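You operate a simulated robot arm through the tools that you are given. There is no shell and no other tool.

The job below is to be done with a simulated two-armed robot. You get a single attempt, and the scene is never put back.

Task
Take the marked jar and put it on the top of the lockers. Put the small tin that says "caps" from the top of the long table on the ledge of the cook bay and the small tin labelled "clips" on the front of the lamp bench. Take the yellow pad and put it on the bare end of the camp bed. Put the L green carabiner pack from the top of the long table on the front of the lamp bench and the XL green carabiner pack on the front of the steel tray. Close the mirror door. Pick up the ice pack that says "-5" from the display platform with one hand, pass it to the other hand and put it on the roof rack. Push the right door of the stock cupboard shut. Switch the stock switch off. Put the white bottle on top of the mug set carton. Open the shop door. The order is free. Set down upright: marked jar, white bottle.

It is judged by the outcome, as a careful person would: the job done as asked, and still so three seconds after it is handed in. It fails if anything else is knocked over, pushed out of place, dropped, spilled or broken. Lids that push on must go on centred and level and be pressed home; caps that screw on are set level and turned clockwise until they are tight.

Robot
Two 7-joint arms with two-finger grippers on one trunk, on a base that drives. Base frame: it is fixed to the floor where the robot stands at the start and does not move with it; the origin is under the middle of the robot, x ahead of it, y to its left, z up. Units: m, rad, N and s.
The left shoulder is at the start at [0.046, 0.162, 1.105], the right one opposite. With the tool pointing down near the work surface each hand reaches from about 0.3 to 0.74 m from the robot's upright axis, wherever it stands, measured 20 degrees to its own side. Places, roughly: bare end of the camp bed [-2, -1.9, 0.5]; front of the lamp bench (80x18 cm) [-1.9, -3.58, 0.9]; front of the steel tray (26x12 cm) [-1.18, -3.62, 0.9]; green carabiner pack [-1.5, -4.75, 1]; ice pack [-1.75, -0.75, 0.25]; ledge of the cook bay (25x69 cm) [3.84, -2.5, 0.92]; marked jar [1.75, 0.75, 0.75]; mirror door [-1.2, -6.5, 1.1]; mug set carton [2.5, 3.25, 1]; right door of the stock cupboard [3.7, -1.1, 0.5]; roof rack [-5.5, -0.2, 0.8]; shop door [0.2, 3.6, 1]; small tin [-0.75, -4.75, 1]; stock switch [3.8, -1.3, 1.3]; top of the lockers [2, 1.3, 1.5]; white bottle [2.25, 3, 1]; yellow pad (6x10x5 cm) [-1.3, -4.7, 0.9]. Payload 2.45 kg a hand.
Tool frame (each hand has its own): the origin (TCP) lies between the finger pads and is the grasp point; the fingertips stand 0.026 m ahead of it; z points along the fingers, y is the line along which they close. The gripper opens to 0.096 m. The gripper's body begins 0.069 m behind the TCP.
Orientation is that of the tool frame in the base frame, as a unit quaternion [x, y, z, w]. With the fingers straight down and closing along the base's y, the tool's x points along the base's -x, its y along +y and its z along -z.

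Tools
- The arms move only by the tool jog_arm. It takes "left_deltas", "right_deltas" or both (then of equal length, played together; a hand with none holds still); each is a list of rows, each an object (a shift or turn left out is 0, a gripper value left out holds the last) with "delta_rot": the turn, a rotation vector about the tool's x, y, z in rad, a list of three; "xyz": the shift along the tool's x, y, z in m, a list of three; "fingers": the closure, from 0 (fully open) to 1 (shut). In form: [{"delta_rot": [rx, ry, rz], "xyz": [dx, dy, dz], "fingers": fingers}, ...]. A call has 1 to 20 rows; each row is the pose to reach, as a shift and turn from the pose commanded when the call began, along the tool's axes at that moment. A row lasts 0.2 s, in which the tool goes at most 0.05 m and 0.15 rad; a call with a longer step from one row to the next is refused whole, and so is a gripper value outside its range. Where a pose cannot be reached the arm comes as near as it can. A force on the tool above 40 N (or 10 N above the force at the start of the call, whichever is more), or a blocked arm, ends the call early, and 0.2 s more pass. The fingers move at their own pace and stop on an object; they squeeze with about 26 N. The grip force told is the motor's: it shows also when the fingers shut on nothing. Time passes only in rows, and 0.2 s behind the last, so rows that repeat a pose let the fingers close. It gives the time, the measured TCP pose, the force on the tool (base axes), the opening and the grip force at its end, in the units of the frame above (readings bear some noise), with the torque about the TCP (base axes, N m) and any sound that the robot's microphone picked up.
- Cameras (640 x 400 px; columns grow to the right, rows downward): "scene" is now at [0.1147, 0.0274, 1.5888]; the picture's right is [0.22, -0.97, -0.00], its down [-0.64, -0.15, -0.75] and it looks along [0.73, 0.17, -0.66] (base axes); focal length 288 px, centre (320, 200). "left" rides on the left gripper at [0.082, -0.003, -0.098] in its tool frame; the picture's right is [0.04, 1.00, 0.00], its down [-0.73, 0.03, -0.68] and it looks along [-0.68, 0.03, 0.73] (tool axes); focal length 256 px, centre (320, 200). "right" rides on the right gripper at [0.082, 0.003, -0.098] in its tool frame; the picture's right is [-0.04, 1.00, 0.00], its down [-0.73, -0.03, -0.68] and it looks along [-0.68, -0.03, 0.73] (tool axes); focal length 256 px, centre (320, 200).
- camera(camera): a new picture of that camera. It takes no simulated time.
- lift_body(by): slides the trunk up (or, below 0, down) by that many m; the arms and the scene camera ride with it, the base frame stays. It gives what a move gives, with no picture.
- drive_base(legs): drives the robot by 1 to 6 legs, each [ahead, left, turn to the left] in m, m and rad, along the robot's own axes; the way and the turn of a leg run together, so that a leg with both is an arc; at most 1.5 m and 3.142 rad a leg. The arms and the cameras ride along, it lands a little off, and it stops where it bumps. It gives what a move gives.
- head_to(pan, tilt): turns the head with the scene camera to pan (to the left, within 2.094 rad either way) and tilt (down, from -0.506 to 1.204), counted from straight ahead of the robot. It gives what a move gives.
- probe_pixels(camera, pixels): for up to 12 pixels [column, row] of the newest picture of that camera ("zoom" is the newest enlarged one), the place [x, y, z] in the base frame of the surface seen there, good to about 0.002 m, but the place of the scene camera against the robot may be out by one fixed shift of up to 0.025 m in any direction. It takes no simulated time.
- zoom(camera, box): a new picture of the part [left, top, right, bottom] of that camera's present view, enlarged. It takes no simulated time.
- close_job(): hands the job in; it is judged then, once.

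Leave the grippers open and the arms clear of the work at the hand-in unless told otherwise.

The tools are called after "Request:" as name(argument=value, ...) on one line, values as JSON. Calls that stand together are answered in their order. jog_arm: Moves the arms, as the interface text tells. Its arguments: {"type":"object","properties":{"left_deltas":{"type":"array","items":{"type":"object","properties":{"delta_rot":{"type":"array","items":{"type":"number"}},"xyz":{"type":"array","items":{"type":"number"}},"fingers":{"type":"number"}}}},"right_deltas":{"type":"array","items":{"type":"object","properties":{"delta_rot":{"type":"array","items":{"type":"number"}},"xyz":{"type":"array","items":{"type":"number"}},"fingers":{"type":"number"}}}}},"required":[]} The other tools are called the same way: lift_body (by) slides the trunk up or down; drive_base (legs) drives the base; head_to (pan, tilt) turns the head that bears the scene camera; camera (camera) takes a picture; probe_pixels (camera, pixels) gives the place of the surface under pixels of a picture; zoom (camera, box) takes an enlarged picture of a part of a camera's view; close_job () hands the job in.

At the start:

```text
clock: 0.0
left_position: [0.5586, 0.2857, 1.0478]
left_tool_rot: [0.001, 1.0, 0.0, 0.0]
left_wrist_force: [0.7, -0.5, 0.3]
left_torque: [-0.02, 0.04, 0.0]
left_opening: 0.0957
left_gripper_force: 0.1
right_position: [0.5671, -0.254, 1.0025]
right_tool_rot: [0.0, 1.0, 0.0, -0.001]
right_wrist_force: [-0.3, 0.4, 0.0]
right_torque: [0.03, -0.02, 0.02]
right_opening: 0.0961
right_gripper_force: 0.1
trunk travel left (down, up): [-0.275, 0.292]
robot x, y, heading: [0.0019, -0.0003, -0.003]
head pan, tilt: [0.225, 0.712]
```

scene: 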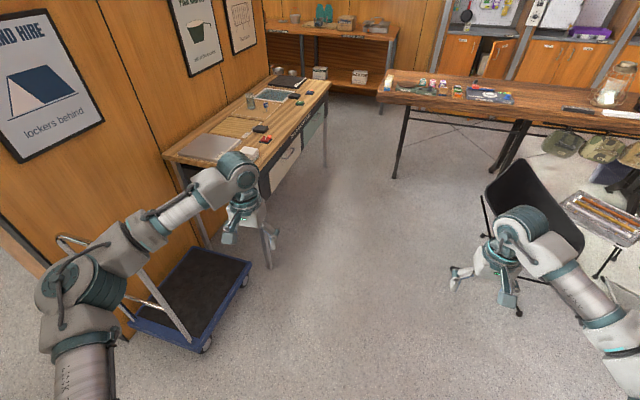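
right: 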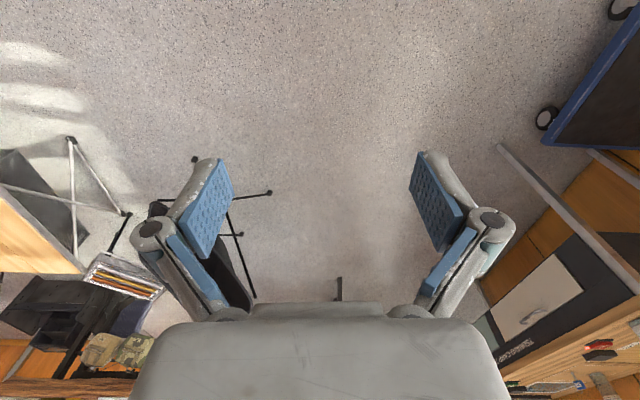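
left: 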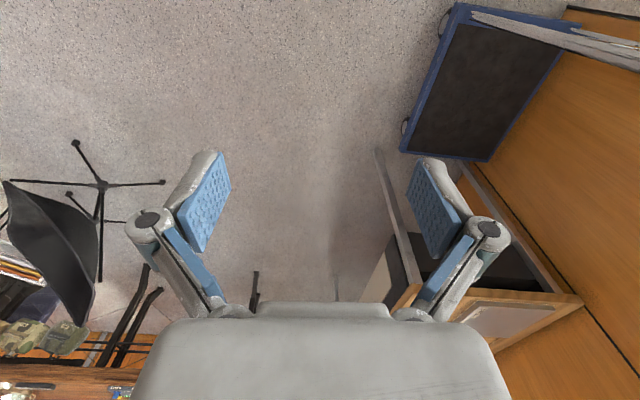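

I see a workshop with desks ahead. Before moving anything I look around with the head, first straight ahead and level.

Request:
head_to(pan=0.0, tilt=0.25)

Request:
camera(camera="scene")

Request:
head_to(pan=1.2, tilt=0.25)

Request:
camera(camera="scene")

Request:
head_to(pan=2.09, tilt=0.25)

Request:
camera(camera="scene")

Request:
head_to(pan=-1.1, tilt=0.25)

Request:
camera(camera="scene")

Request:
head_to(pan=-2.09, tilt=0.25)

Request:
camera(camera="scene")

```text
clock: 0.9
left_position: [0.5545, 0.2849, 1.0499]
left_tool_rot: [0.0, 1.0, -0.001, 0.002]
left_wrist_force: [0.1, 0.2, 0.5]
left_torque: [-0.02, 0.01, 0.01]
left_opening: 0.0959
left_gripper_force: 0.1
right_position: [0.5654, -0.2541, 1.0047]
right_tool_rot: [-0.001, 1.0, 0.0, 0.001]
right_wrist_force: [-0.8, 0.3, 0.0]
right_torque: [0.01, -0.01, -0.02]
right_opening: 0.0958
right_gripper_force: 0.0
trunk travel left (down, up): [-0.275, 0.292]
robot x, y, heading: [0.0022, 0.003, 0.001]
head pan, tilt: [0.0, 0.25]
```

```text
taken
```

scene: 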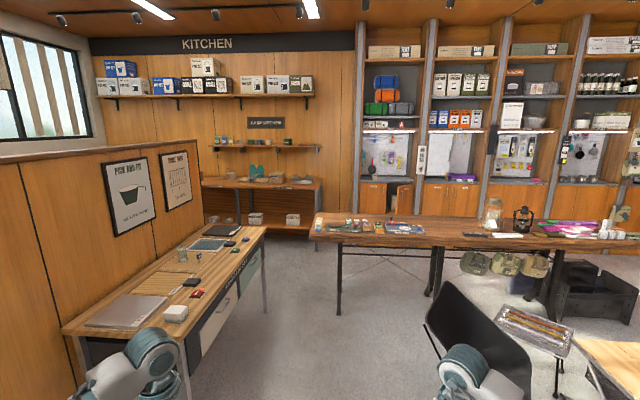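

```text
clock: 2.3
left_position: [0.553, 0.2854, 1.0502]
left_tool_rot: [0.001, 1.0, -0.001, 0.002]
left_wrist_force: [0.2, -0.3, 0.5]
left_torque: [0.0, -0.04, 0.0]
left_opening: 0.0956
left_gripper_force: 0.1
right_position: [0.564, -0.2545, 1.0049]
right_tool_rot: [0.0, 1.0, 0.0, 0.001]
right_wrist_force: [0.0, -0.2, -0.1]
right_torque: [0.01, -0.01, 0.03]
right_opening: 0.0961
right_gripper_force: 0.1
trunk travel left (down, up): [-0.275, 0.292]
robot x, y, heading: [-0.0022, -0.0028, 0.001]
head pan, tilt: [1.201, 0.25]
```

```text
taken
```

scene: 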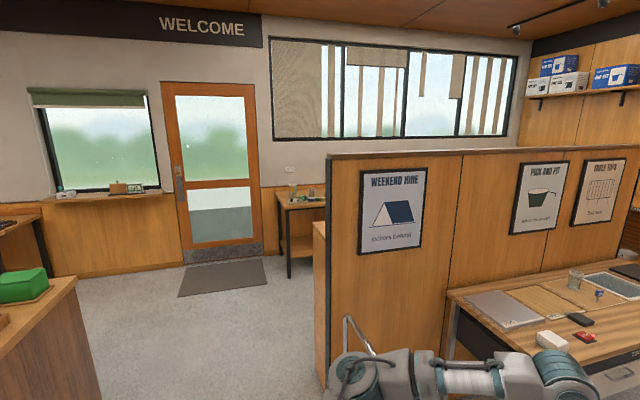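

```text
clock: 3.5
left_position: [0.5539, 0.2853, 1.0505]
left_tool_rot: [0.0, 1.0, 0.0, 0.002]
left_wrist_force: [0.0, 0.2, -0.1]
left_torque: [-0.02, 0.02, 0.0]
left_opening: 0.0963
left_gripper_force: 0.0
right_position: [0.5641, -0.2532, 1.005]
right_tool_rot: [0.0, 1.0, 0.0, 0.001]
right_wrist_force: [-0.9, 0.7, -0.2]
right_torque: [0.02, 0.0, 0.0]
right_opening: 0.096
right_gripper_force: 0.1
trunk travel left (down, up): [-0.275, 0.292]
robot x, y, heading: [0.0023, -0.0025, -0.001]
head pan, tilt: [2.089, 0.25]
```

```text
taken
```

scene: 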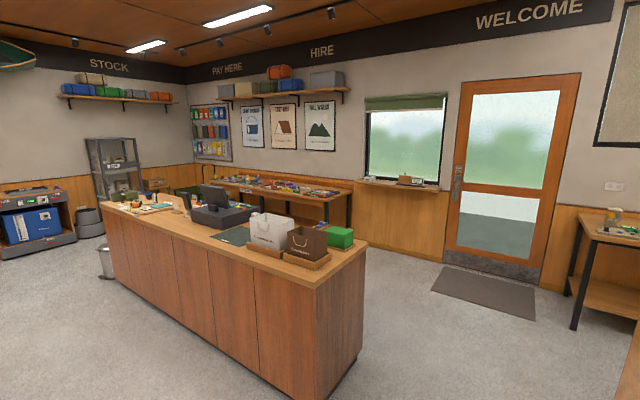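

```text
clock: 6.2
left_position: [0.5534, 0.2858, 1.0505]
left_tool_rot: [-0.001, 1.0, 0.0, 0.001]
left_wrist_force: [0.1, -0.1, 0.7]
left_torque: [0.01, 0.04, 0.01]
left_opening: 0.0961
left_gripper_force: 0.1
right_position: [0.5653, -0.2529, 1.0054]
right_tool_rot: [0.0, 1.0, 0.0, 0.001]
right_wrist_force: [0.3, 0.2, 0.7]
right_torque: [0.03, 0.01, -0.03]
right_opening: 0.096
right_gripper_force: 0.0
trunk travel left (down, up): [-0.275, 0.292]
robot x, y, heading: [-0.0022, -0.0037, 0.001]
head pan, tilt: [-1.1, 0.25]
```

```text
taken
```

scene: 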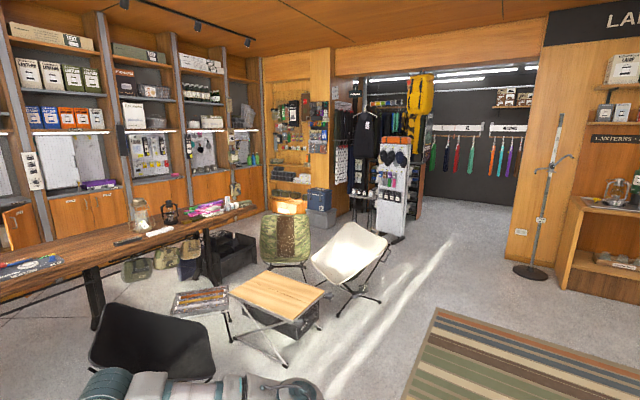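

```text
clock: 7.5
left_position: [0.5555, 0.285, 1.0501]
left_tool_rot: [0.0, 1.0, 0.0, 0.002]
left_wrist_force: [0.1, 0.4, -0.1]
left_torque: [0.0, -0.02, 0.0]
left_opening: 0.096
left_gripper_force: 0.1
right_position: [0.564, -0.2546, 1.0049]
right_tool_rot: [-0.001, 1.0, 0.0, 0.001]
right_wrist_force: [-0.2, 0.3, -0.1]
right_torque: [0.02, 0.03, 0.01]
right_opening: 0.096
right_gripper_force: 0.1
trunk travel left (down, up): [-0.275, 0.292]
robot x, y, heading: [0.0003, 0.002, 0.001]
head pan, tilt: [-2.089, 0.25]
```

```text
taken
```

scene: 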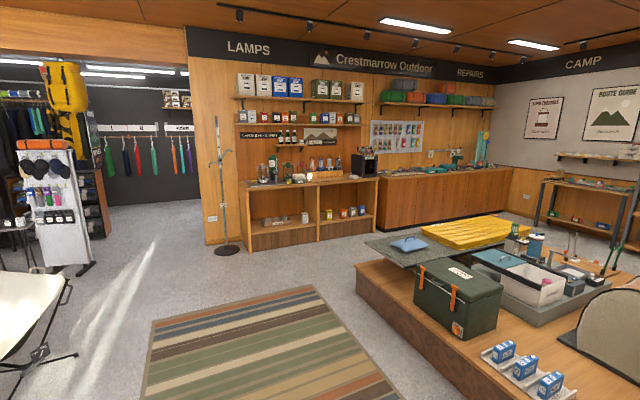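

The room is large: desk with a jar ahead on the left, lockers behind its partition, cook bays ahead, shop door at left, lamp wall at right. I look closer at the desk and the cook bays.

Request:
head_to(pan=0.35, tilt=0.4)

Request:
camera(camera="scene")

Request:
zoom(camera="scene", box=[200, 100, 440, 250])

```text
clock: 9.7
left_position: [0.5531, 0.2857, 1.0502]
left_tool_rot: [0.001, 1.0, 0.0, 0.002]
left_wrist_force: [-0.2, 0.4, 0.4]
left_torque: [0.01, -0.02, -0.03]
left_opening: 0.0962
left_gripper_force: 0.0
right_position: [0.5654, -0.2542, 1.005]
right_tool_rot: [-0.001, 1.0, 0.001, 0.0]
right_wrist_force: [-0.7, 0.0, 0.8]
right_torque: [0.0, -0.01, 0.0]
right_opening: 0.0959
right_gripper_force: 0.0
trunk travel left (down, up): [-0.275, 0.292]
robot x, y, heading: [-0.0004, -0.0006, 0.001]
head pan, tilt: [0.351, 0.4]
```

```text
taken
```

scene: 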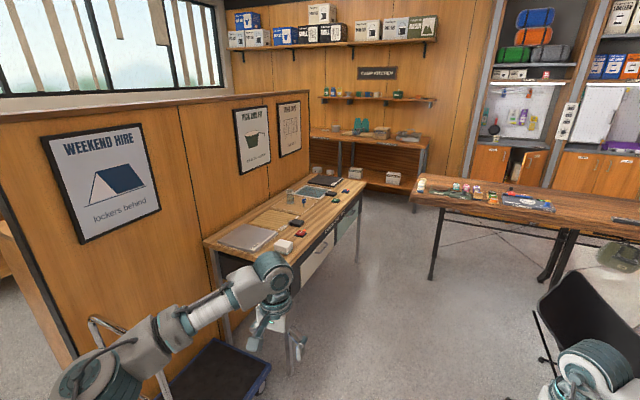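

```text
2.67 times, centred on (320, 175) of scene
```

zoom: 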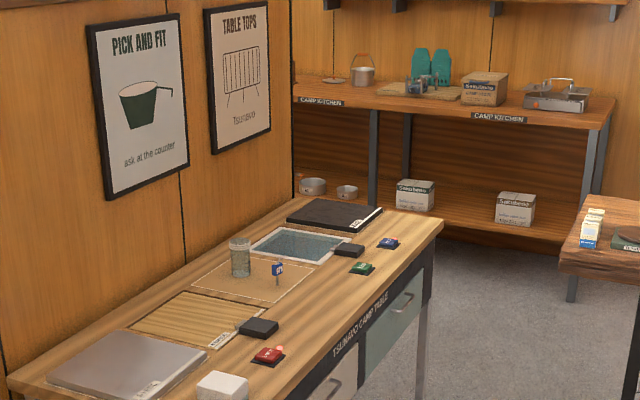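

A glass jar stands at zoom (240,257). I probe it, the desk front and the partition.

Request:
probe_pixels(camera="scene", pixels=[[290, 196], [290, 191], [304, 201], [300, 240], [268, 93], [150, 95], [90, 95], [250, 240], [217, 260], [360, 200], [16, 300], [330, 134]])

Request:
zoom(camera="scene", box=[270, 170, 334, 210])

```text
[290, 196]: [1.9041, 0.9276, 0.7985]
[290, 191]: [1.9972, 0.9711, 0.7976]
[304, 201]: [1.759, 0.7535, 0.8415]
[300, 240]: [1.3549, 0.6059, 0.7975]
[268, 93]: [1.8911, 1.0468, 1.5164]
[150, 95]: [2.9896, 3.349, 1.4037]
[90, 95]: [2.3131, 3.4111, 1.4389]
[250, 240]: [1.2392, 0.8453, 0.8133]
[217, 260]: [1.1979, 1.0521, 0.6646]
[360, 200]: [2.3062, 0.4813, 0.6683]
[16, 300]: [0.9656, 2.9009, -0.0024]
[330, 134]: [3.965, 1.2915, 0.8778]
```

```text
10.00 times, centred on (302, 190) of scene
```

zoom: 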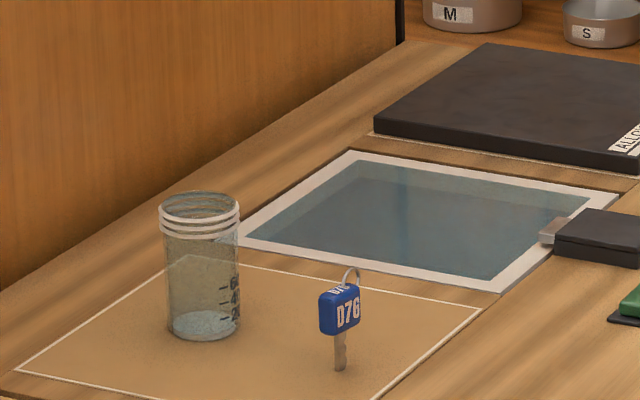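

The glass jar carries graduation marks ("2 4 6"), so it is the marked jar; it stands near (1.8, 0.9) on the desk. I turn left to face the desk, then strafe right toward it.

Request:
drive_base(legs=[[0, 0, 1.571], [0, -1.5, 0]])

Request:
head_to(pan=0.0, tilt=0.6)

Request:
camera(camera="scene")

```text
clock: 21.0
left_position: [1.2294, 0.5292, 1.0499]
left_tool_rot: [-0.699, 0.715, -0.001, 0.002]
left_wrist_force: [-0.5, 0.2, 0.4]
left_torque: [0.0, -0.01, 0.04]
left_opening: 0.0963
left_gripper_force: 0.1
right_position: [1.769, 0.5252, 1.0053]
right_tool_rot: [-0.698, 0.716, 0.0, 0.003]
right_wrist_force: [-1.6, -0.7, -0.4]
right_torque: [-0.04, -0.03, 0.05]
right_opening: 0.0959
right_gripper_force: 0.1
trunk travel left (down, up): [-0.275, 0.292]
robot x, y, heading: [1.5034, -0.0342, 1.545]
head pan, tilt: [0.351, 0.4]
```

```text
clock: 21.8
left_position: [1.2303, 0.5247, 1.0523]
left_tool_rot: [-0.699, 0.716, 0.003, 0.003]
left_wrist_force: [-0.4, -0.6, 0.4]
left_torque: [0.02, 0.0, -0.02]
left_opening: 0.0958
left_gripper_force: 0.0
right_position: [1.7709, 0.5216, 1.0063]
right_tool_rot: [-0.698, 0.716, 0.002, 0.003]
right_wrist_force: [-0.4, 0.0, 0.4]
right_torque: [0.0, 0.04, 0.03]
right_opening: 0.0962
right_gripper_force: 0.2
trunk travel left (down, up): [-0.275, 0.292]
robot x, y, heading: [1.5045, -0.0325, 1.541]
head pan, tilt: [0.0, 0.6]
```

```text
taken
```

scene: 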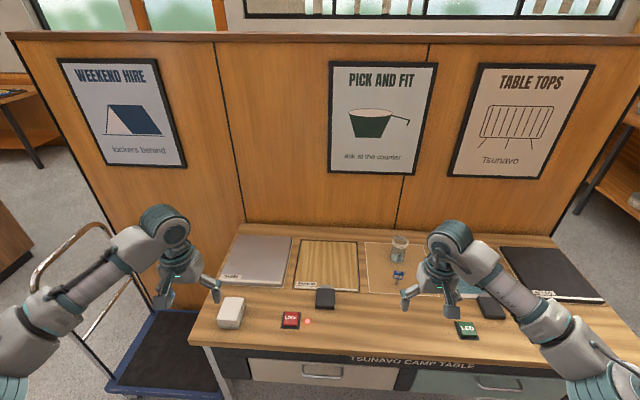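

The jar is at pixel (398,248). I probe its rim, the table around it, the partition and the desk front.

Request:
probe_pixels(camera="scene", pixels=[[399, 239], [391, 248], [405, 248], [398, 262], [398, 270], [320, 36], [320, 40], [320, 360], [320, 340], [398, 277], [470, 330], [230, 310]])

Request:
zoom(camera="scene", box=[366, 225, 430, 265])

Request:
camera(camera="right")

```text
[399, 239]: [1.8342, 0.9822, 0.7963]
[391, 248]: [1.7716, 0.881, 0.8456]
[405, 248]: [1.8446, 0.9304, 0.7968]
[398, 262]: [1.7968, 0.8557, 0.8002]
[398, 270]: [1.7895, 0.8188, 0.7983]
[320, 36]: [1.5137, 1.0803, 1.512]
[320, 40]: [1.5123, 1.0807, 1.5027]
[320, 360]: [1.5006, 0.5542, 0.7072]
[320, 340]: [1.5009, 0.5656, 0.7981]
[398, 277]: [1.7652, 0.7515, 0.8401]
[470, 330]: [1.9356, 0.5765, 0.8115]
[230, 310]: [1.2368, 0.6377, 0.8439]
```

```text
10.00 times, centred on (398, 245) of scene
```

zoom: 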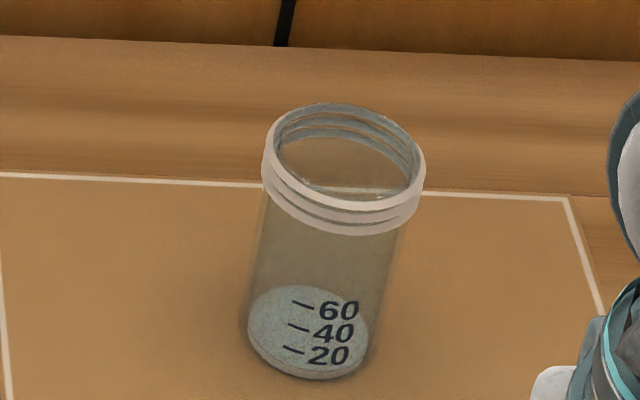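

```text
taken
```

right: 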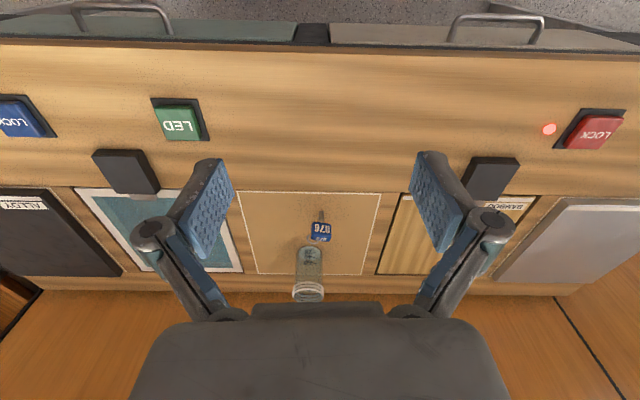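

Probing the jar rim through the right wrist camera for exact coordinates.

Request:
probe_pixels(camera="right", pixels=[[307, 285], [295, 292], [320, 292], [307, 298], [307, 291], [311, 252], [320, 232], [322, 215], [300, 260], [322, 260], [307, 270], [340, 240]])

Request:
zoom(camera="right", box=[270, 205, 366, 265])

Request:
zoom(camera="right", box=[270, 245, 366, 305])

```text
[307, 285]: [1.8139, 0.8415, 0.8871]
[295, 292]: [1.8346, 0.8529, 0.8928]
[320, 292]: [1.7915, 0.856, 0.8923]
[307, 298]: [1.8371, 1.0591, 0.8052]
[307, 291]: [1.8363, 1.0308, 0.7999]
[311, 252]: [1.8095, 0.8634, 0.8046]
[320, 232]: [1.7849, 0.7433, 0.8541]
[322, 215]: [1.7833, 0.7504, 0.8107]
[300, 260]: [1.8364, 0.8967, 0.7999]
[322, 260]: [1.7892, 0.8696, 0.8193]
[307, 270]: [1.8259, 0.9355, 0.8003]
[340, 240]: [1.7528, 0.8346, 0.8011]
```

```text
6.67 times, centred on (318, 235) of right
```

zoom: 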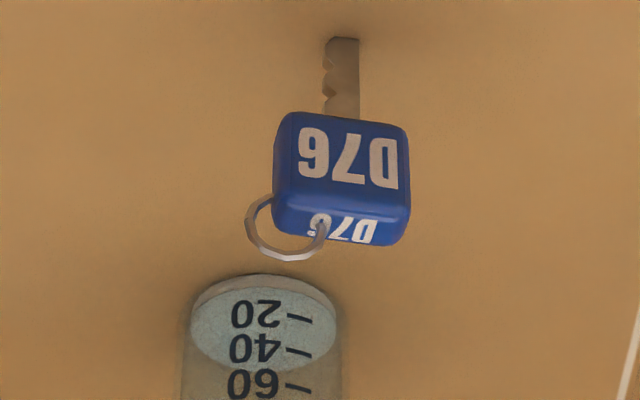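

```text
6.67 times, centred on (318, 275) of right
```

zoom: 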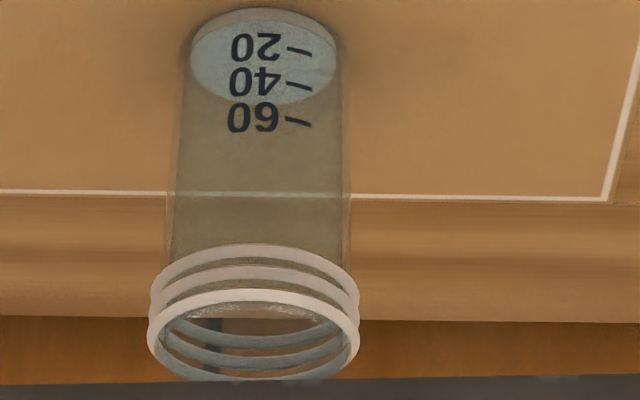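

The jar's rim is near (1.813, 0.868, 0.893), about 5.5 cm wide. Before choosing the grasp I test whether a downward tool can work at locker height: raise the trunk fully, then move the right hand up.

Request:
lift_body(by=0.29)

Request:
jog_arm(right_deltas=[{"xyz": [0, 0, -0.05]}, {"xyz": [0, 0, -0.1]}, {"xyz": [0, 0, -0.15]}, {"xyz": [0, 0, -0.2]}, {"xyz": [0, 0, -0.25]}, {"xyz": [0, 0, -0.3]}, {"xyz": [0, 0, -0.33]}])

Request:
head_to(pan=0.0, tilt=0.3)

Request:
camera(camera="scene")

Request:
camera(camera="right")

```text
clock: 24.7
left_position: [1.232, 0.5257, 1.3426]
left_tool_rot: [-0.698, 0.716, 0.003, 0.002]
left_wrist_force: [0.3, -0.6, 0.1]
left_torque: [0.0, 0.02, 0.01]
left_opening: 0.0959
left_gripper_force: 0.0
right_position: [1.7725, 0.522, 1.2965]
right_tool_rot: [-0.698, 0.716, 0.002, 0.003]
right_wrist_force: [0.1, 0.2, 0.1]
right_torque: [0.01, -0.01, -0.02]
right_opening: 0.0961
right_gripper_force: 0.1
trunk travel left (down, up): [-0.565, 0.002]
robot x, y, heading: [1.5061, -0.0323, 1.541]
head pan, tilt: [0.0, 0.6]
```

```text
clock: 26.3
left_position: [1.2286, 0.5251, 1.3421]
left_tool_rot: [-0.698, 0.716, 0.003, 0.004]
left_wrist_force: [0.2, -0.4, 0.0]
left_torque: [-0.02, -0.02, 0.0]
left_opening: 0.0958
left_gripper_force: 0.2
right_position: [1.7651, 0.5001, 1.5955]
right_tool_rot: [-0.699, 0.715, 0.003, 0.004]
right_wrist_force: [-0.2, -0.4, 0.7]
right_torque: [-0.02, 0.0, -0.01]
right_opening: 0.0959
right_gripper_force: 0.1
right hand out of reach, approached as far as the arm can: row 6, 7
trunk travel left (down, up): [-0.565, 0.002]
robot x, y, heading: [1.5001, -0.03, 1.546]
head pan, tilt: [0.0, 0.6]
```

```text
clock: 27.1
left_position: [1.2282, 0.5243, 1.343]
left_tool_rot: [-0.699, 0.716, 0.001, 0.003]
left_wrist_force: [-0.6, 0.0, 0.8]
left_torque: [0.01, -0.01, -0.02]
left_opening: 0.0959
left_gripper_force: 0.0
right_position: [1.7661, 0.5004, 1.5949]
right_tool_rot: [-0.698, 0.716, 0.002, 0.003]
right_wrist_force: [-0.1, -0.6, -0.3]
right_torque: [-0.01, 0.0, 0.0]
right_opening: 0.0961
right_gripper_force: 0.0
trunk travel left (down, up): [-0.565, 0.002]
robot x, y, heading: [1.504, -0.0327, 1.542]
head pan, tilt: [0.0, 0.3]
```

```text
taken
```

scene: 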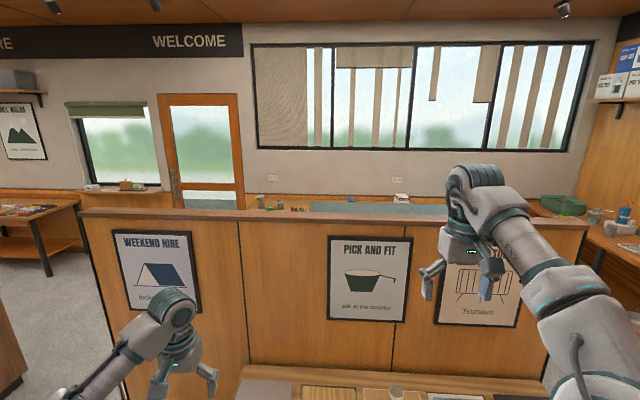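

```text
taken
```

right: 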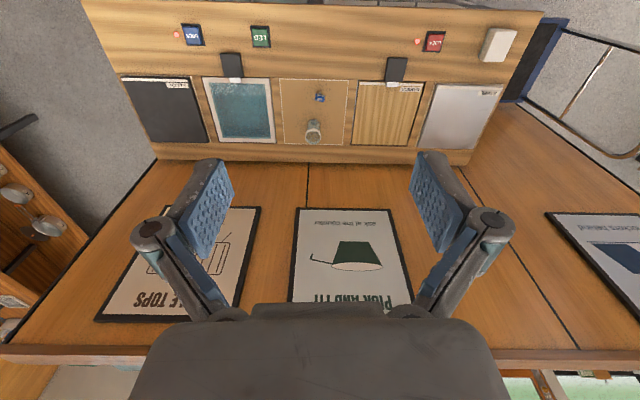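

Top-down at z≈1.595 is reachable. Behind the partition I see a grey-green surface at (380,207). I probe there and on the back wall counter.

Request:
probe_pixels(camera="scene", pixels=[[340, 207], [420, 208], [320, 212], [430, 213], [401, 198], [350, 201], [275, 205], [290, 212], [565, 205], [622, 212], [200, 190], [320, 217]])

Request:
zoom(camera="scene", box=[240, 160, 440, 285])

```text
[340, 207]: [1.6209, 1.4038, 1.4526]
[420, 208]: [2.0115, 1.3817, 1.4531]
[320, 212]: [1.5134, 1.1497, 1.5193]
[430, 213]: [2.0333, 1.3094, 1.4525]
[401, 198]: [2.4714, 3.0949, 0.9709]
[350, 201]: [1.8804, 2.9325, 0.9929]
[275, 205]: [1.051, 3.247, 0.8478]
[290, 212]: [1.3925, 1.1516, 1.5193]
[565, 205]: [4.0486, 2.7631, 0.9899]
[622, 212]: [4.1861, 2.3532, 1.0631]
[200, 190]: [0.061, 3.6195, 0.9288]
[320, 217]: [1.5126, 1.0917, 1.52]
```

```text
3.20 times, centred on (340, 222) of scene
```

zoom: 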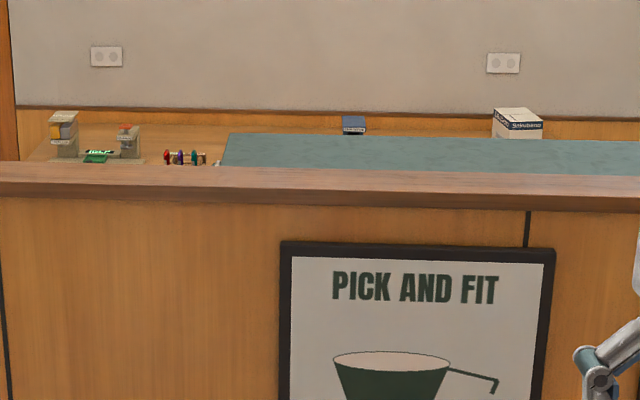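

Locker top is at z≈1.4525, y 1.16–1.45, behind the partition. I drive closer to the desk (hands are high above it), then lower the trunk.

Request:
drive_base(legs=[[0.2, -0.1, 0.0]])

Request:
lift_body(by=-0.29)

Request:
jog_arm(right_deltas=[{"xyz": [0, 0, 0.05]}, {"xyz": [0, 0, 0.1]}, {"xyz": [0, 0, 0.15]}, {"xyz": [0, 0, 0.2]}, {"xyz": [0, 0, 0.25]}])

Request:
camera(camera="right")

```text
clock: 28.8
left_position: [1.3298, 0.7135, 1.3429]
left_tool_rot: [-0.698, 0.716, 0.003, 0.006]
left_wrist_force: [-0.2, 0.0, 0.2]
left_torque: [0.01, -0.01, -0.06]
left_opening: 0.0962
left_gripper_force: 0.1
right_position: [1.8645, 0.6861, 1.5988]
right_tool_rot: [-0.698, 0.716, 0.003, 0.006]
right_wrist_force: [0.0, -0.6, 0.3]
right_torque: [0.03, -0.08, -0.03]
right_opening: 0.096
right_gripper_force: 0.1
trunk travel left (down, up): [-0.565, 0.002]
robot x, y, heading: [1.6084, 0.1592, 1.545]
head pan, tilt: [0.0, 0.3]
```

```text
clock: 31.7
left_position: [1.3365, 0.7129, 1.0559]
left_tool_rot: [-0.698, 0.716, 0.004, 0.006]
left_wrist_force: [0.2, -0.1, 0.7]
left_torque: [0.03, 0.01, -0.01]
left_opening: 0.096
left_gripper_force: 0.0
right_position: [1.8731, 0.6877, 1.3086]
right_tool_rot: [-0.698, 0.716, 0.004, 0.005]
right_wrist_force: [0.4, 0.2, -0.4]
right_torque: [0.02, -0.01, -0.02]
right_opening: 0.0961
right_gripper_force: 0.0
trunk travel left (down, up): [-0.275, 0.292]
robot x, y, heading: [1.607, 0.1594, 1.54]
head pan, tilt: [0.0, 0.3]
```

```text
clock: 32.9
left_position: [1.3401, 0.7139, 1.0547]
left_tool_rot: [-0.698, 0.716, 0.005, 0.002]
left_wrist_force: [0.1, -0.1, -0.1]
left_torque: [0.01, -0.01, 0.02]
left_opening: 0.0959
left_gripper_force: 0.0
right_position: [1.876, 0.6937, 1.0591]
right_tool_rot: [-0.697, 0.717, 0.006, 0.003]
right_wrist_force: [0.0, -0.6, -0.7]
right_torque: [-0.02, -0.01, 0.0]
right_opening: 0.096
right_gripper_force: 0.0
trunk travel left (down, up): [-0.275, 0.292]
robot x, y, heading: [1.6045, 0.1635, 1.541]
head pan, tilt: [0.0, 0.3]
```

```text
taken
```

right: 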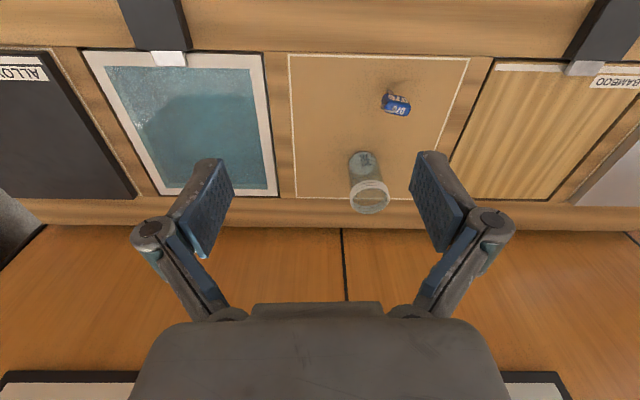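

Jar seen at (368,197). Probing rim and base with the wrist camera.

Request:
probe_pixels(camera="right", pixels=[[350, 197], [388, 195], [368, 213], [369, 184], [352, 200], [386, 201], [362, 160], [352, 160], [374, 160], [396, 105], [368, 190]])

Request:
zoom(camera="right", box=[320, 145, 416, 225])

```text
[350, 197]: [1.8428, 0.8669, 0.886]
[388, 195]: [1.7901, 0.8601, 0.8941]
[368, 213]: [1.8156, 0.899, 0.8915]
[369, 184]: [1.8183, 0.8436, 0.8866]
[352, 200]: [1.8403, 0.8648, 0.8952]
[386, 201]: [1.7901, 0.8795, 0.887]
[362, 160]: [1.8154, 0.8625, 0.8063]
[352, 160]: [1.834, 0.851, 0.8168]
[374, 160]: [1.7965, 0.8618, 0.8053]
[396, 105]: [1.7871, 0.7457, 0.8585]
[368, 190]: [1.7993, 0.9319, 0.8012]
```

```text
5.00 times, centred on (368, 185) of right
```

zoom: 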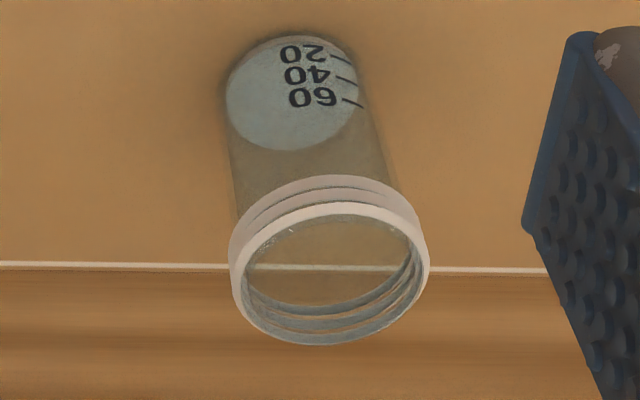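

Jar centre ≈ (1.816, 0.871), Ø 5.5 cm, top z 0.893. It's at the limit of reach so I creep 5 cm ahead, then re-read.

Request:
drive_base(legs=[[0.05, 0.0, 0.03]])

Request:
camera(camera="right")

```text
clock: 33.8
left_position: [1.3227, 0.755, 1.0564]
left_tool_rot: [0.708, -0.706, -0.004, -0.003]
left_wrist_force: [0.0, 0.0, -0.2]
left_torque: [-0.04, -0.01, -0.01]
left_opening: 0.0958
left_gripper_force: 0.0
right_position: [1.8593, 0.7503, 1.0631]
right_tool_rot: [0.708, -0.706, -0.006, -0.004]
right_wrist_force: [-0.2, 0.0, 0.2]
right_torque: [-0.02, -0.02, 0.01]
right_opening: 0.096
right_gripper_force: 0.0
trunk travel left (down, up): [-0.275, 0.292]
robot x, y, heading: [1.605, 0.2076, 1.572]
head pan, tilt: [0.0, 0.3]
```

```text
taken
```

right: 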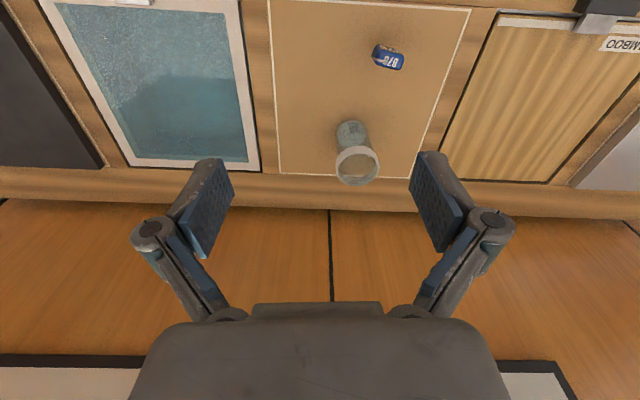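

Probe the rim again from this pose.

Request:
probe_pixels(camera="right", pixels=[[337, 165], [377, 165], [357, 182], [357, 149], [338, 158], [377, 158], [350, 127]])

Request:
zoom(camera="right", box=[309, 115, 405, 195])

```text
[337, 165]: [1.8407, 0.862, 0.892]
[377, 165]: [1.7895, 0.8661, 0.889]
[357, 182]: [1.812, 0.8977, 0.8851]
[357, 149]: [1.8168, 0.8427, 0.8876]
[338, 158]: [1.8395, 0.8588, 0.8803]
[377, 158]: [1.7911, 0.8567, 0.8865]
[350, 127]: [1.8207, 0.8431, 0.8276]
```

```text
5.00 times, centred on (357, 155) of right
```

zoom: 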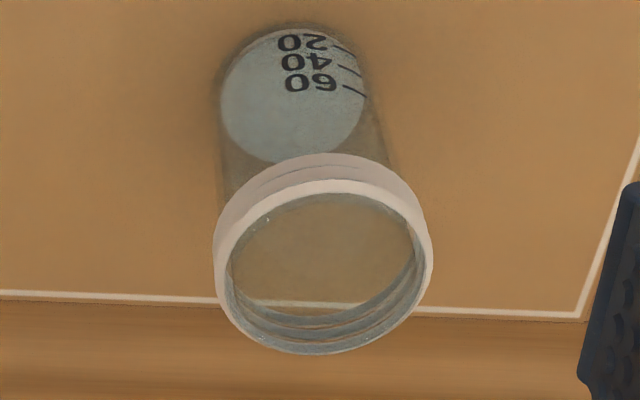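

Centre (1.815, 0.870). I move the right hand over the jar, levelling its slight tilt, and come halfway down for a check.

Request:
jog_arm(right_deltas=[{"xyz": [-0.04, 0.014, 0.0], "delta_rot": [0, 0.014, 0]}, {"xyz": [-0.08, 0.028, 0.01], "delta_rot": [0, 0.014, 0]}, {"xyz": [-0.117, 0.043, 0.03], "delta_rot": [0, 0.014, 0]}, {"xyz": [-0.117, 0.043, 0.07], "delta_rot": [0, 0.014, 0]}, {"xyz": [-0.117, 0.043, 0.1], "delta_rot": [0, 0.014, 0]}])

Request:
camera(camera="right")

```text
clock: 35.0
left_position: [1.3255, 0.7544, 1.0572]
left_tool_rot: [0.709, -0.706, -0.007, -0.004]
left_wrist_force: [0.3, 0.2, 0.2]
left_torque: [-0.04, 0.02, -0.02]
left_opening: 0.096
left_gripper_force: 0.1
right_position: [1.817, 0.8724, 0.9638]
right_tool_rot: [0.708, -0.707, -0.001, 0.001]
right_wrist_force: [0.9, -0.1, -0.3]
right_torque: [0.0, -0.04, 0.01]
right_opening: 0.0961
right_gripper_force: 0.1
trunk travel left (down, up): [-0.275, 0.292]
robot x, y, heading: [1.6056, 0.2105, 1.572]
head pan, tilt: [0.0, 0.3]
```

```text
taken
```

right: 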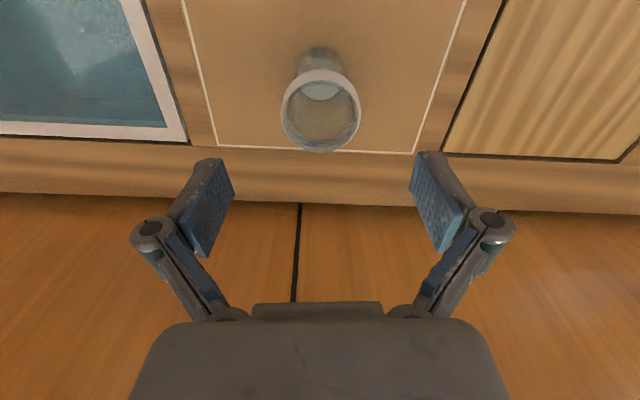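

Jar is centred between the fingers (column 320). Descend 0.108 and close.

Request:
jog_arm(right_deltas=[{"xyz": [0, 0, 0.04]}, {"xyz": [0, 0, 0.075]}, {"xyz": [0, 0, 0.1]}, {"xyz": [0, 0, 0.108]}, {"xyz": [0, 0, 0.108], "fingers": 0.3}, {"xyz": [0, 0, 0.108], "fingers": 0.6}, {"xyz": [0, 0, 0.108], "fingers": 0.8}, {"xyz": [0, 0, 0.108], "fingers": 0.8}])

Request:
camera(camera="right")

```text
clock: 36.8
left_position: [1.3215, 0.7532, 1.0565]
left_tool_rot: [0.708, -0.706, -0.006, -0.004]
left_wrist_force: [-0.2, -0.4, 1.0]
left_torque: [0.03, -0.01, 0.04]
left_opening: 0.0962
left_gripper_force: 0.0
right_position: [1.8164, 0.8681, 0.8568]
right_tool_rot: [0.707, -0.707, -0.001, 0.001]
right_wrist_force: [0.5, -0.7, -0.2]
right_torque: [-0.03, -0.03, 0.0]
right_opening: 0.0506
right_gripper_force: 26.1
trunk travel left (down, up): [-0.275, 0.292]
robot x, y, heading: [1.6038, 0.2096, 1.572]
head pan, tilt: [0.0, 0.3]
```

```text
taken
```

right: 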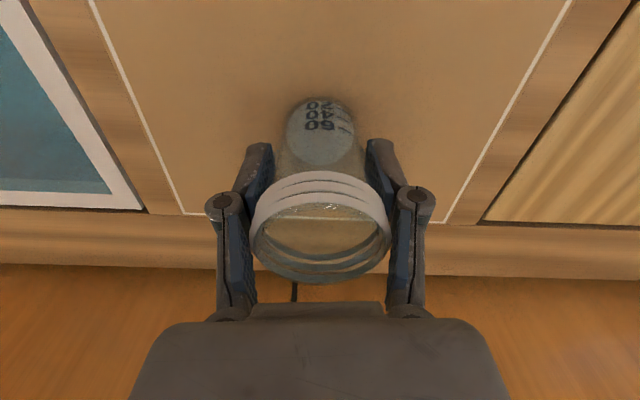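

Held (opening 0.0506). Lift 0.2 m and pull back toward me, then look left for the way round the partition.

Request:
jog_arm(right_deltas=[{"xyz": [0, 0, -0.03]}, {"xyz": [0, 0, -0.07]}, {"xyz": [0, 0, -0.12]}, {"xyz": [0, 0, -0.17]}, {"xyz": [0, 0, -0.22]}, {"xyz": [0.05, 0, -0.22]}, {"xyz": [0.1, 0, -0.22]}, {"xyz": [0.15, 0, -0.22]}, {"xyz": [0.2, 0, -0.22]}])

Request:
drive_base(legs=[[-0.3, 0.0, 0.0]])

Request:
head_to(pan=0.8, tilt=0.45)

Request:
camera(camera="scene")

```text
clock: 38.8
left_position: [1.3231, 0.7523, 1.0588]
left_tool_rot: [0.708, -0.706, -0.006, -0.004]
left_wrist_force: [-0.8, -0.6, -0.1]
left_torque: [-0.02, 0.0, 0.01]
left_opening: 0.096
left_gripper_force: 0.1
right_position: [1.8197, 0.6641, 1.0804]
right_tool_rot: [0.708, -0.707, -0.003, -0.001]
right_wrist_force: [0.4, -0.6, -0.8]
right_torque: [0.04, -0.01, 0.0]
right_opening: 0.0507
right_gripper_force: 25.6
trunk travel left (down, up): [-0.275, 0.292]
robot x, y, heading: [1.6034, 0.2126, 1.573]
head pan, tilt: [0.0, 0.3]
```

```text
clock: 40.9
left_position: [1.3224, 0.4537, 1.0567]
left_tool_rot: [0.71, -0.705, -0.006, -0.005]
left_wrist_force: [0.3, 0.1, -0.5]
left_torque: [0.02, -0.03, -0.05]
left_opening: 0.0961
left_gripper_force: 0.0
right_position: [1.8181, 0.3693, 1.0804]
right_tool_rot: [0.71, -0.704, -0.001, 0.001]
right_wrist_force: [0.0, -0.3, -1.1]
right_torque: [0.01, 0.02, -0.02]
right_opening: 0.0506
right_gripper_force: 26.3
trunk travel left (down, up): [-0.275, 0.292]
robot x, y, heading: [1.6127, -0.0909, 1.577]
head pan, tilt: [0.0, 0.3]
```

```text
clock: 42.0
left_position: [1.3218, 0.4485, 1.06]
left_tool_rot: [0.71, -0.704, -0.007, -0.006]
left_wrist_force: [0.3, 0.1, -0.2]
left_torque: [0.02, -0.04, -0.01]
left_opening: 0.096
left_gripper_force: 0.1
right_position: [1.8194, 0.3658, 1.0824]
right_tool_rot: [0.71, -0.704, -0.003, -0.001]
right_wrist_force: [1.0, 0.7, -1.3]
right_torque: [-0.03, -0.03, -0.03]
right_opening: 0.0506
right_gripper_force: 26.3
trunk travel left (down, up): [-0.275, 0.292]
robot x, y, heading: [1.6055, -0.0868, 1.577]
head pan, tilt: [0.799, 0.45]
```

```text
taken
```

scene: 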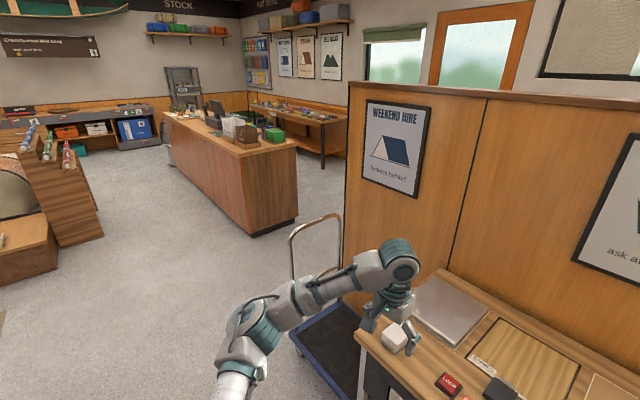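

Probing the counter's near end, the trolley, and the partition's end to plan the way.

Request:
probe_pixels(camera="scene", pixels=[[250, 232], [296, 215], [270, 190], [290, 230], [340, 215], [300, 340], [292, 320], [340, 270], [350, 85], [320, 165], [345, 240], [100, 235]])

```text
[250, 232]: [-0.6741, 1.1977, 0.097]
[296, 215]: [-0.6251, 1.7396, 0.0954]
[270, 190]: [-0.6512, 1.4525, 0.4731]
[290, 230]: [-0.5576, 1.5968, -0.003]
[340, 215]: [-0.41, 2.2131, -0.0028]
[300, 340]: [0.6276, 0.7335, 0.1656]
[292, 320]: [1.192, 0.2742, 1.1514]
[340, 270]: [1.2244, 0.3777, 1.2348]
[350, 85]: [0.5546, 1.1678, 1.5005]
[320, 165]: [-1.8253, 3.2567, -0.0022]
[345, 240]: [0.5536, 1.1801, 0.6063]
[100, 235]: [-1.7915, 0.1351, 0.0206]
```

The passage between counter (x −0.62) and partition end (x 0.555) is 1.17 m wide. I strafe left to its middle, then go ahead past the partition.

Request:
drive_base(legs=[[0, 1.5, 0], [0, 0.12, 0], [1.2, 0, 0], [1.0, 0, 0]])

Request:
head_to(pan=-0.9, tilt=0.4)

Request:
camera(camera="scene")

```text
clock: 61.0
left_position: [-0.3941, 2.632, 1.0664]
left_tool_rot: [0.719, -0.695, -0.016, 0.003]
left_wrist_force: [1.0, 0.4, 0.2]
left_torque: [-0.05, 0.09, -0.01]
left_opening: 0.0959
left_gripper_force: 0.1
right_position: [0.1043, 2.5624, 1.0762]
right_tool_rot: [0.719, -0.695, -0.01, 0.007]
right_wrist_force: [1.0, -0.2, -0.4]
right_torque: [-0.05, 0.11, -0.02]
right_opening: 0.0501
right_gripper_force: 26.7
trunk travel left (down, up): [-0.275, 0.292]
robot x, y, heading: [-0.117, 2.104, 1.607]
head pan, tilt: [0.799, 0.45]
```

```text
clock: 62.7
left_position: [-0.4044, 2.6293, 1.0656]
left_tool_rot: [0.717, -0.697, -0.012, -0.003]
left_wrist_force: [1.4, 0.2, -0.9]
left_torque: [0.0, 0.07, 0.02]
left_opening: 0.096
left_gripper_force: 0.0
right_position: [0.0967, 2.5587, 1.0814]
right_tool_rot: [0.718, -0.696, -0.006, 0.001]
right_wrist_force: [1.2, -0.2, -0.5]
right_torque: [-0.05, 0.13, -0.03]
right_opening: 0.0501
right_gripper_force: 25.7
trunk travel left (down, up): [-0.275, 0.292]
robot x, y, heading: [-0.1137, 2.1001, 1.603]
head pan, tilt: [-0.901, 0.4]
```

```text
taken
```

scene: 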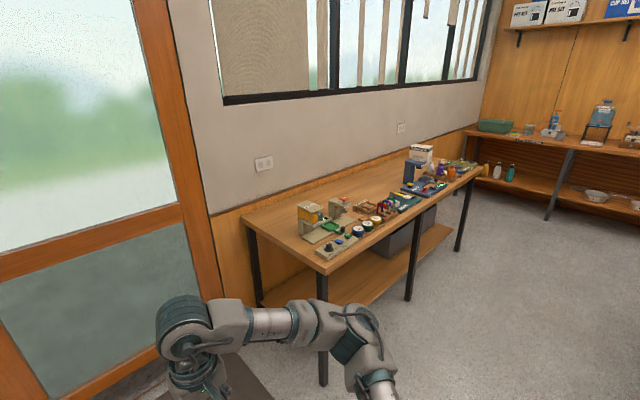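

The bench with small goods is ahead on the right. Zooming on the carton and bottles near (420,170).

Request:
zoom(camera="scene", box=[380, 130, 500, 205])

Request:
probe_pixels(camera="scene", pixels=[[240, 215], [325, 262], [484, 173], [422, 152], [411, 170], [440, 172], [320, 215], [630, 300], [560, 215]])

```text
5.33 times, centred on (440, 168) of scene
```

zoom: 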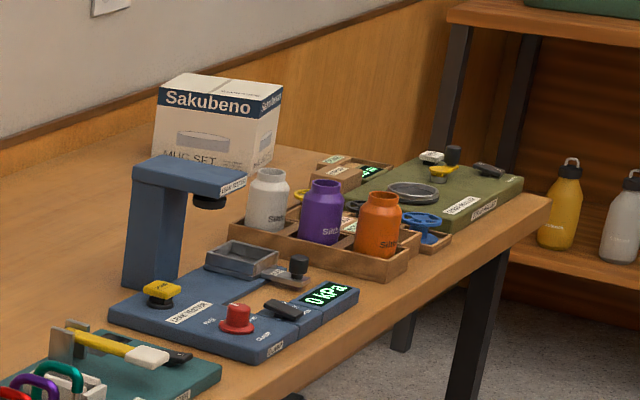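

```text
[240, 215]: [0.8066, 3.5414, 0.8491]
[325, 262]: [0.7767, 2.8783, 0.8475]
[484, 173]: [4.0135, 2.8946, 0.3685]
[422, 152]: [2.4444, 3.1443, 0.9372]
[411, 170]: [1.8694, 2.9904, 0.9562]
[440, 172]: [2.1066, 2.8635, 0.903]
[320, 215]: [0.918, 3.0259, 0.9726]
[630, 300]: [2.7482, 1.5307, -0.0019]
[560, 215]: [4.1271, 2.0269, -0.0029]
```

The white bottle stands in a wooden tray by the leak tester; the carton is behind. First the jar: turn right, drive along the corridor to x≈1.8, turn right to face the lockers.

Request:
drive_base(legs=[[0, 0, -1.603], [1.0, 0, 0]])

Request:
head_to(pan=-0.5, tilt=0.4)

Request:
camera(camera="scene")

```text
clock: 72.0
left_position: [1.462, 2.414, 1.0617]
left_tool_rot: [-0.009, 1.0, -0.001, 0.012]
left_wrist_force: [-0.4, -0.2, 0.6]
left_torque: [0.03, 0.03, -0.01]
left_opening: 0.096
left_gripper_force: 0.0
right_position: [1.3847, 1.9153, 1.0846]
right_tool_rot: [-0.009, 1.0, -0.001, 0.004]
right_wrist_force: [0.6, -0.5, -0.6]
right_torque: [0.01, 0.0, -0.02]
right_opening: 0.0501
right_gripper_force: 26.0
trunk travel left (down, up): [-0.275, 0.292]
robot x, y, heading: [0.9343, 2.1133, 0.022]
head pan, tilt: [-0.901, 0.4]
```

```text
clock: 72.8
left_position: [1.4575, 2.4015, 1.0657]
left_tool_rot: [-0.008, 1.0, 0.004, 0.014]
left_wrist_force: [-0.4, -0.3, 0.6]
left_torque: [0.0, 0.01, 0.01]
left_opening: 0.0959
left_gripper_force: 0.1
right_position: [1.3807, 1.9038, 1.0853]
right_tool_rot: [-0.008, 1.0, 0.003, 0.006]
right_wrist_force: [0.7, -0.2, -0.8]
right_torque: [0.01, 0.0, 0.0]
right_opening: 0.0501
right_gripper_force: 26.1
trunk travel left (down, up): [-0.275, 0.292]
robot x, y, heading: [0.9317, 2.1135, 0.021]
head pan, tilt: [-0.499, 0.4]
```

```text
taken
```

scene: 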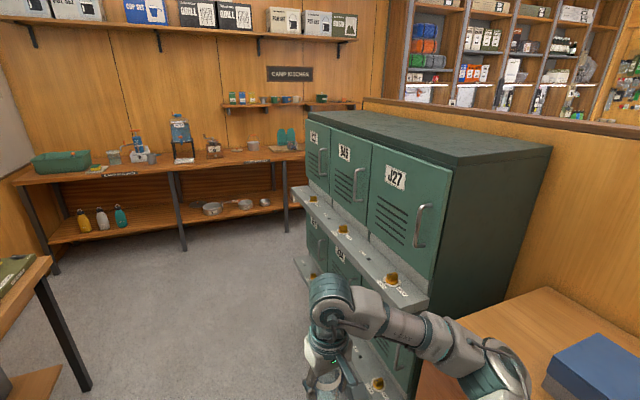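

The lockers stand ahead on the right with ledges with knobs sticking out. I probe to see how far they reach before driving on.

Request:
probe_pixels(camera="scene", pixels=[[426, 305], [415, 385], [300, 195], [455, 175], [330, 113], [300, 260], [360, 160], [480, 145], [500, 350], [420, 380], [391, 278], [550, 150]])

```text
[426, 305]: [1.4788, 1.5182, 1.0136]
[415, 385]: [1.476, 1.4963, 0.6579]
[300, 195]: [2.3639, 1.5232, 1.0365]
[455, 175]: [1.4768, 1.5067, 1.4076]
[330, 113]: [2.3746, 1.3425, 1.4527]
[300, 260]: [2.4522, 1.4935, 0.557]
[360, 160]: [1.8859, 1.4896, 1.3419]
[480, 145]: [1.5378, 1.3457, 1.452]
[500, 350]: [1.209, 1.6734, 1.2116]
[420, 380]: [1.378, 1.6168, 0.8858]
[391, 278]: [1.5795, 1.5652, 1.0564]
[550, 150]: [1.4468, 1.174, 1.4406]
```

Locker front is at y≈1.50 with ledges to ≈1.58. I pull the left hand in, keep farther away (y≈2.3), and then turn to face the lockers.

Request:
jog_arm(left_deltas=[{"xyz": [0.05, 0, 0]}, {"xyz": [0.1, 0, 0]}, {"xyz": [0.14, 0, 0]}])

Request:
drive_base(legs=[[0, 0.18, -0.02], [1.05, 0, 0], [0, 0, -1.571]])

Request:
lift_body(by=0.29)

Request:
head_to(pan=0, tilt=0.5)

Request:
camera(camera="scene")

```text
clock: 73.6
left_position: [1.3173, 2.4153, 1.0585]
left_tool_rot: [-0.009, 1.0, -0.002, 0.014]
left_wrist_force: [-0.1, 1.3, 0.7]
left_torque: [-0.01, 0.01, 0.01]
left_opening: 0.0959
left_gripper_force: 0.1
right_position: [1.38, 1.9191, 1.0868]
right_tool_rot: [-0.009, 1.0, -0.003, 0.006]
right_wrist_force: [-0.3, 0.3, -0.8]
right_torque: [-0.02, -0.02, 0.0]
right_opening: 0.0501
right_gripper_force: 25.7
trunk travel left (down, up): [-0.275, 0.292]
robot x, y, heading: [0.9323, 2.1151, 0.018]
head pan, tilt: [-0.499, 0.4]
```

```text
clock: 83.9
left_position: [2.2635, 1.9173, 1.057]
left_tool_rot: [0.703, 0.711, -0.011, 0.008]
left_wrist_force: [0.7, 0.0, -0.4]
left_torque: [-0.02, 0.1, 0.01]
left_opening: 0.0963
left_gripper_force: 0.2
right_position: [1.7666, 1.8604, 1.0864]
right_tool_rot: [0.703, 0.711, -0.007, 0.002]
right_wrist_force: [0.1, 0.0, -1.0]
right_torque: [-0.01, 0.07, 0.02]
right_opening: 0.0499
right_gripper_force: 26.2
trunk travel left (down, up): [-0.275, 0.292]
robot x, y, heading: [1.9675, 2.3045, -1.559]
head pan, tilt: [-0.499, 0.4]
```

```text
clock: 86.8
left_position: [2.2945, 1.9213, 1.342]
left_tool_rot: [0.701, 0.713, -0.018, 0.003]
left_wrist_force: [1.2, 0.4, 0.2]
left_torque: [-0.03, 0.02, 0.01]
left_opening: 0.0958
left_gripper_force: 0.0
right_position: [1.7988, 1.8643, 1.3836]
right_tool_rot: [0.702, 0.712, -0.016, -0.004]
right_wrist_force: [0.3, 0.3, -1.0]
right_torque: [-0.01, 0.04, 0.03]
right_opening: 0.0501
right_gripper_force: 26.3
trunk travel left (down, up): [-0.565, 0.002]
robot x, y, heading: [1.9776, 2.3102, -1.558]
head pan, tilt: [-0.499, 0.4]
```

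```text
clock: 87.8
left_position: [2.2859, 1.9215, 1.3453]
left_tool_rot: [0.701, 0.713, -0.016, 0.005]
left_wrist_force: [1.4, 0.6, -0.3]
left_torque: [0.0, 0.06, 0.02]
left_opening: 0.096
left_gripper_force: 0.1
right_position: [1.7897, 1.8638, 1.3828]
right_tool_rot: [0.701, 0.713, -0.015, -0.001]
right_wrist_force: [0.7, 0.4, -1.2]
right_torque: [-0.02, 0.06, -0.04]
right_opening: 0.05
right_gripper_force: 26.4
trunk travel left (down, up): [-0.565, 0.002]
robot x, y, heading: [1.9744, 2.3043, -1.559]
head pan, tilt: [0.0, 0.499]
```

```text
taken
```

scene: 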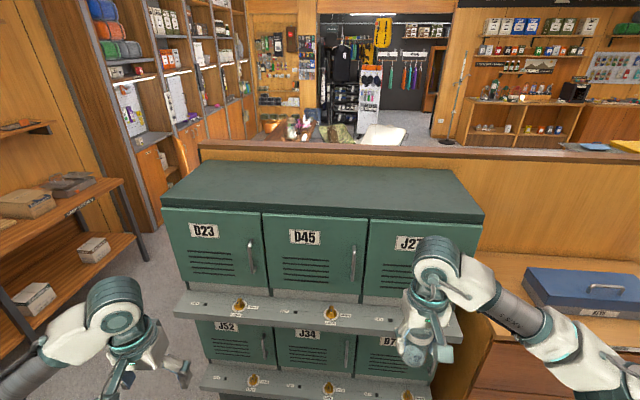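

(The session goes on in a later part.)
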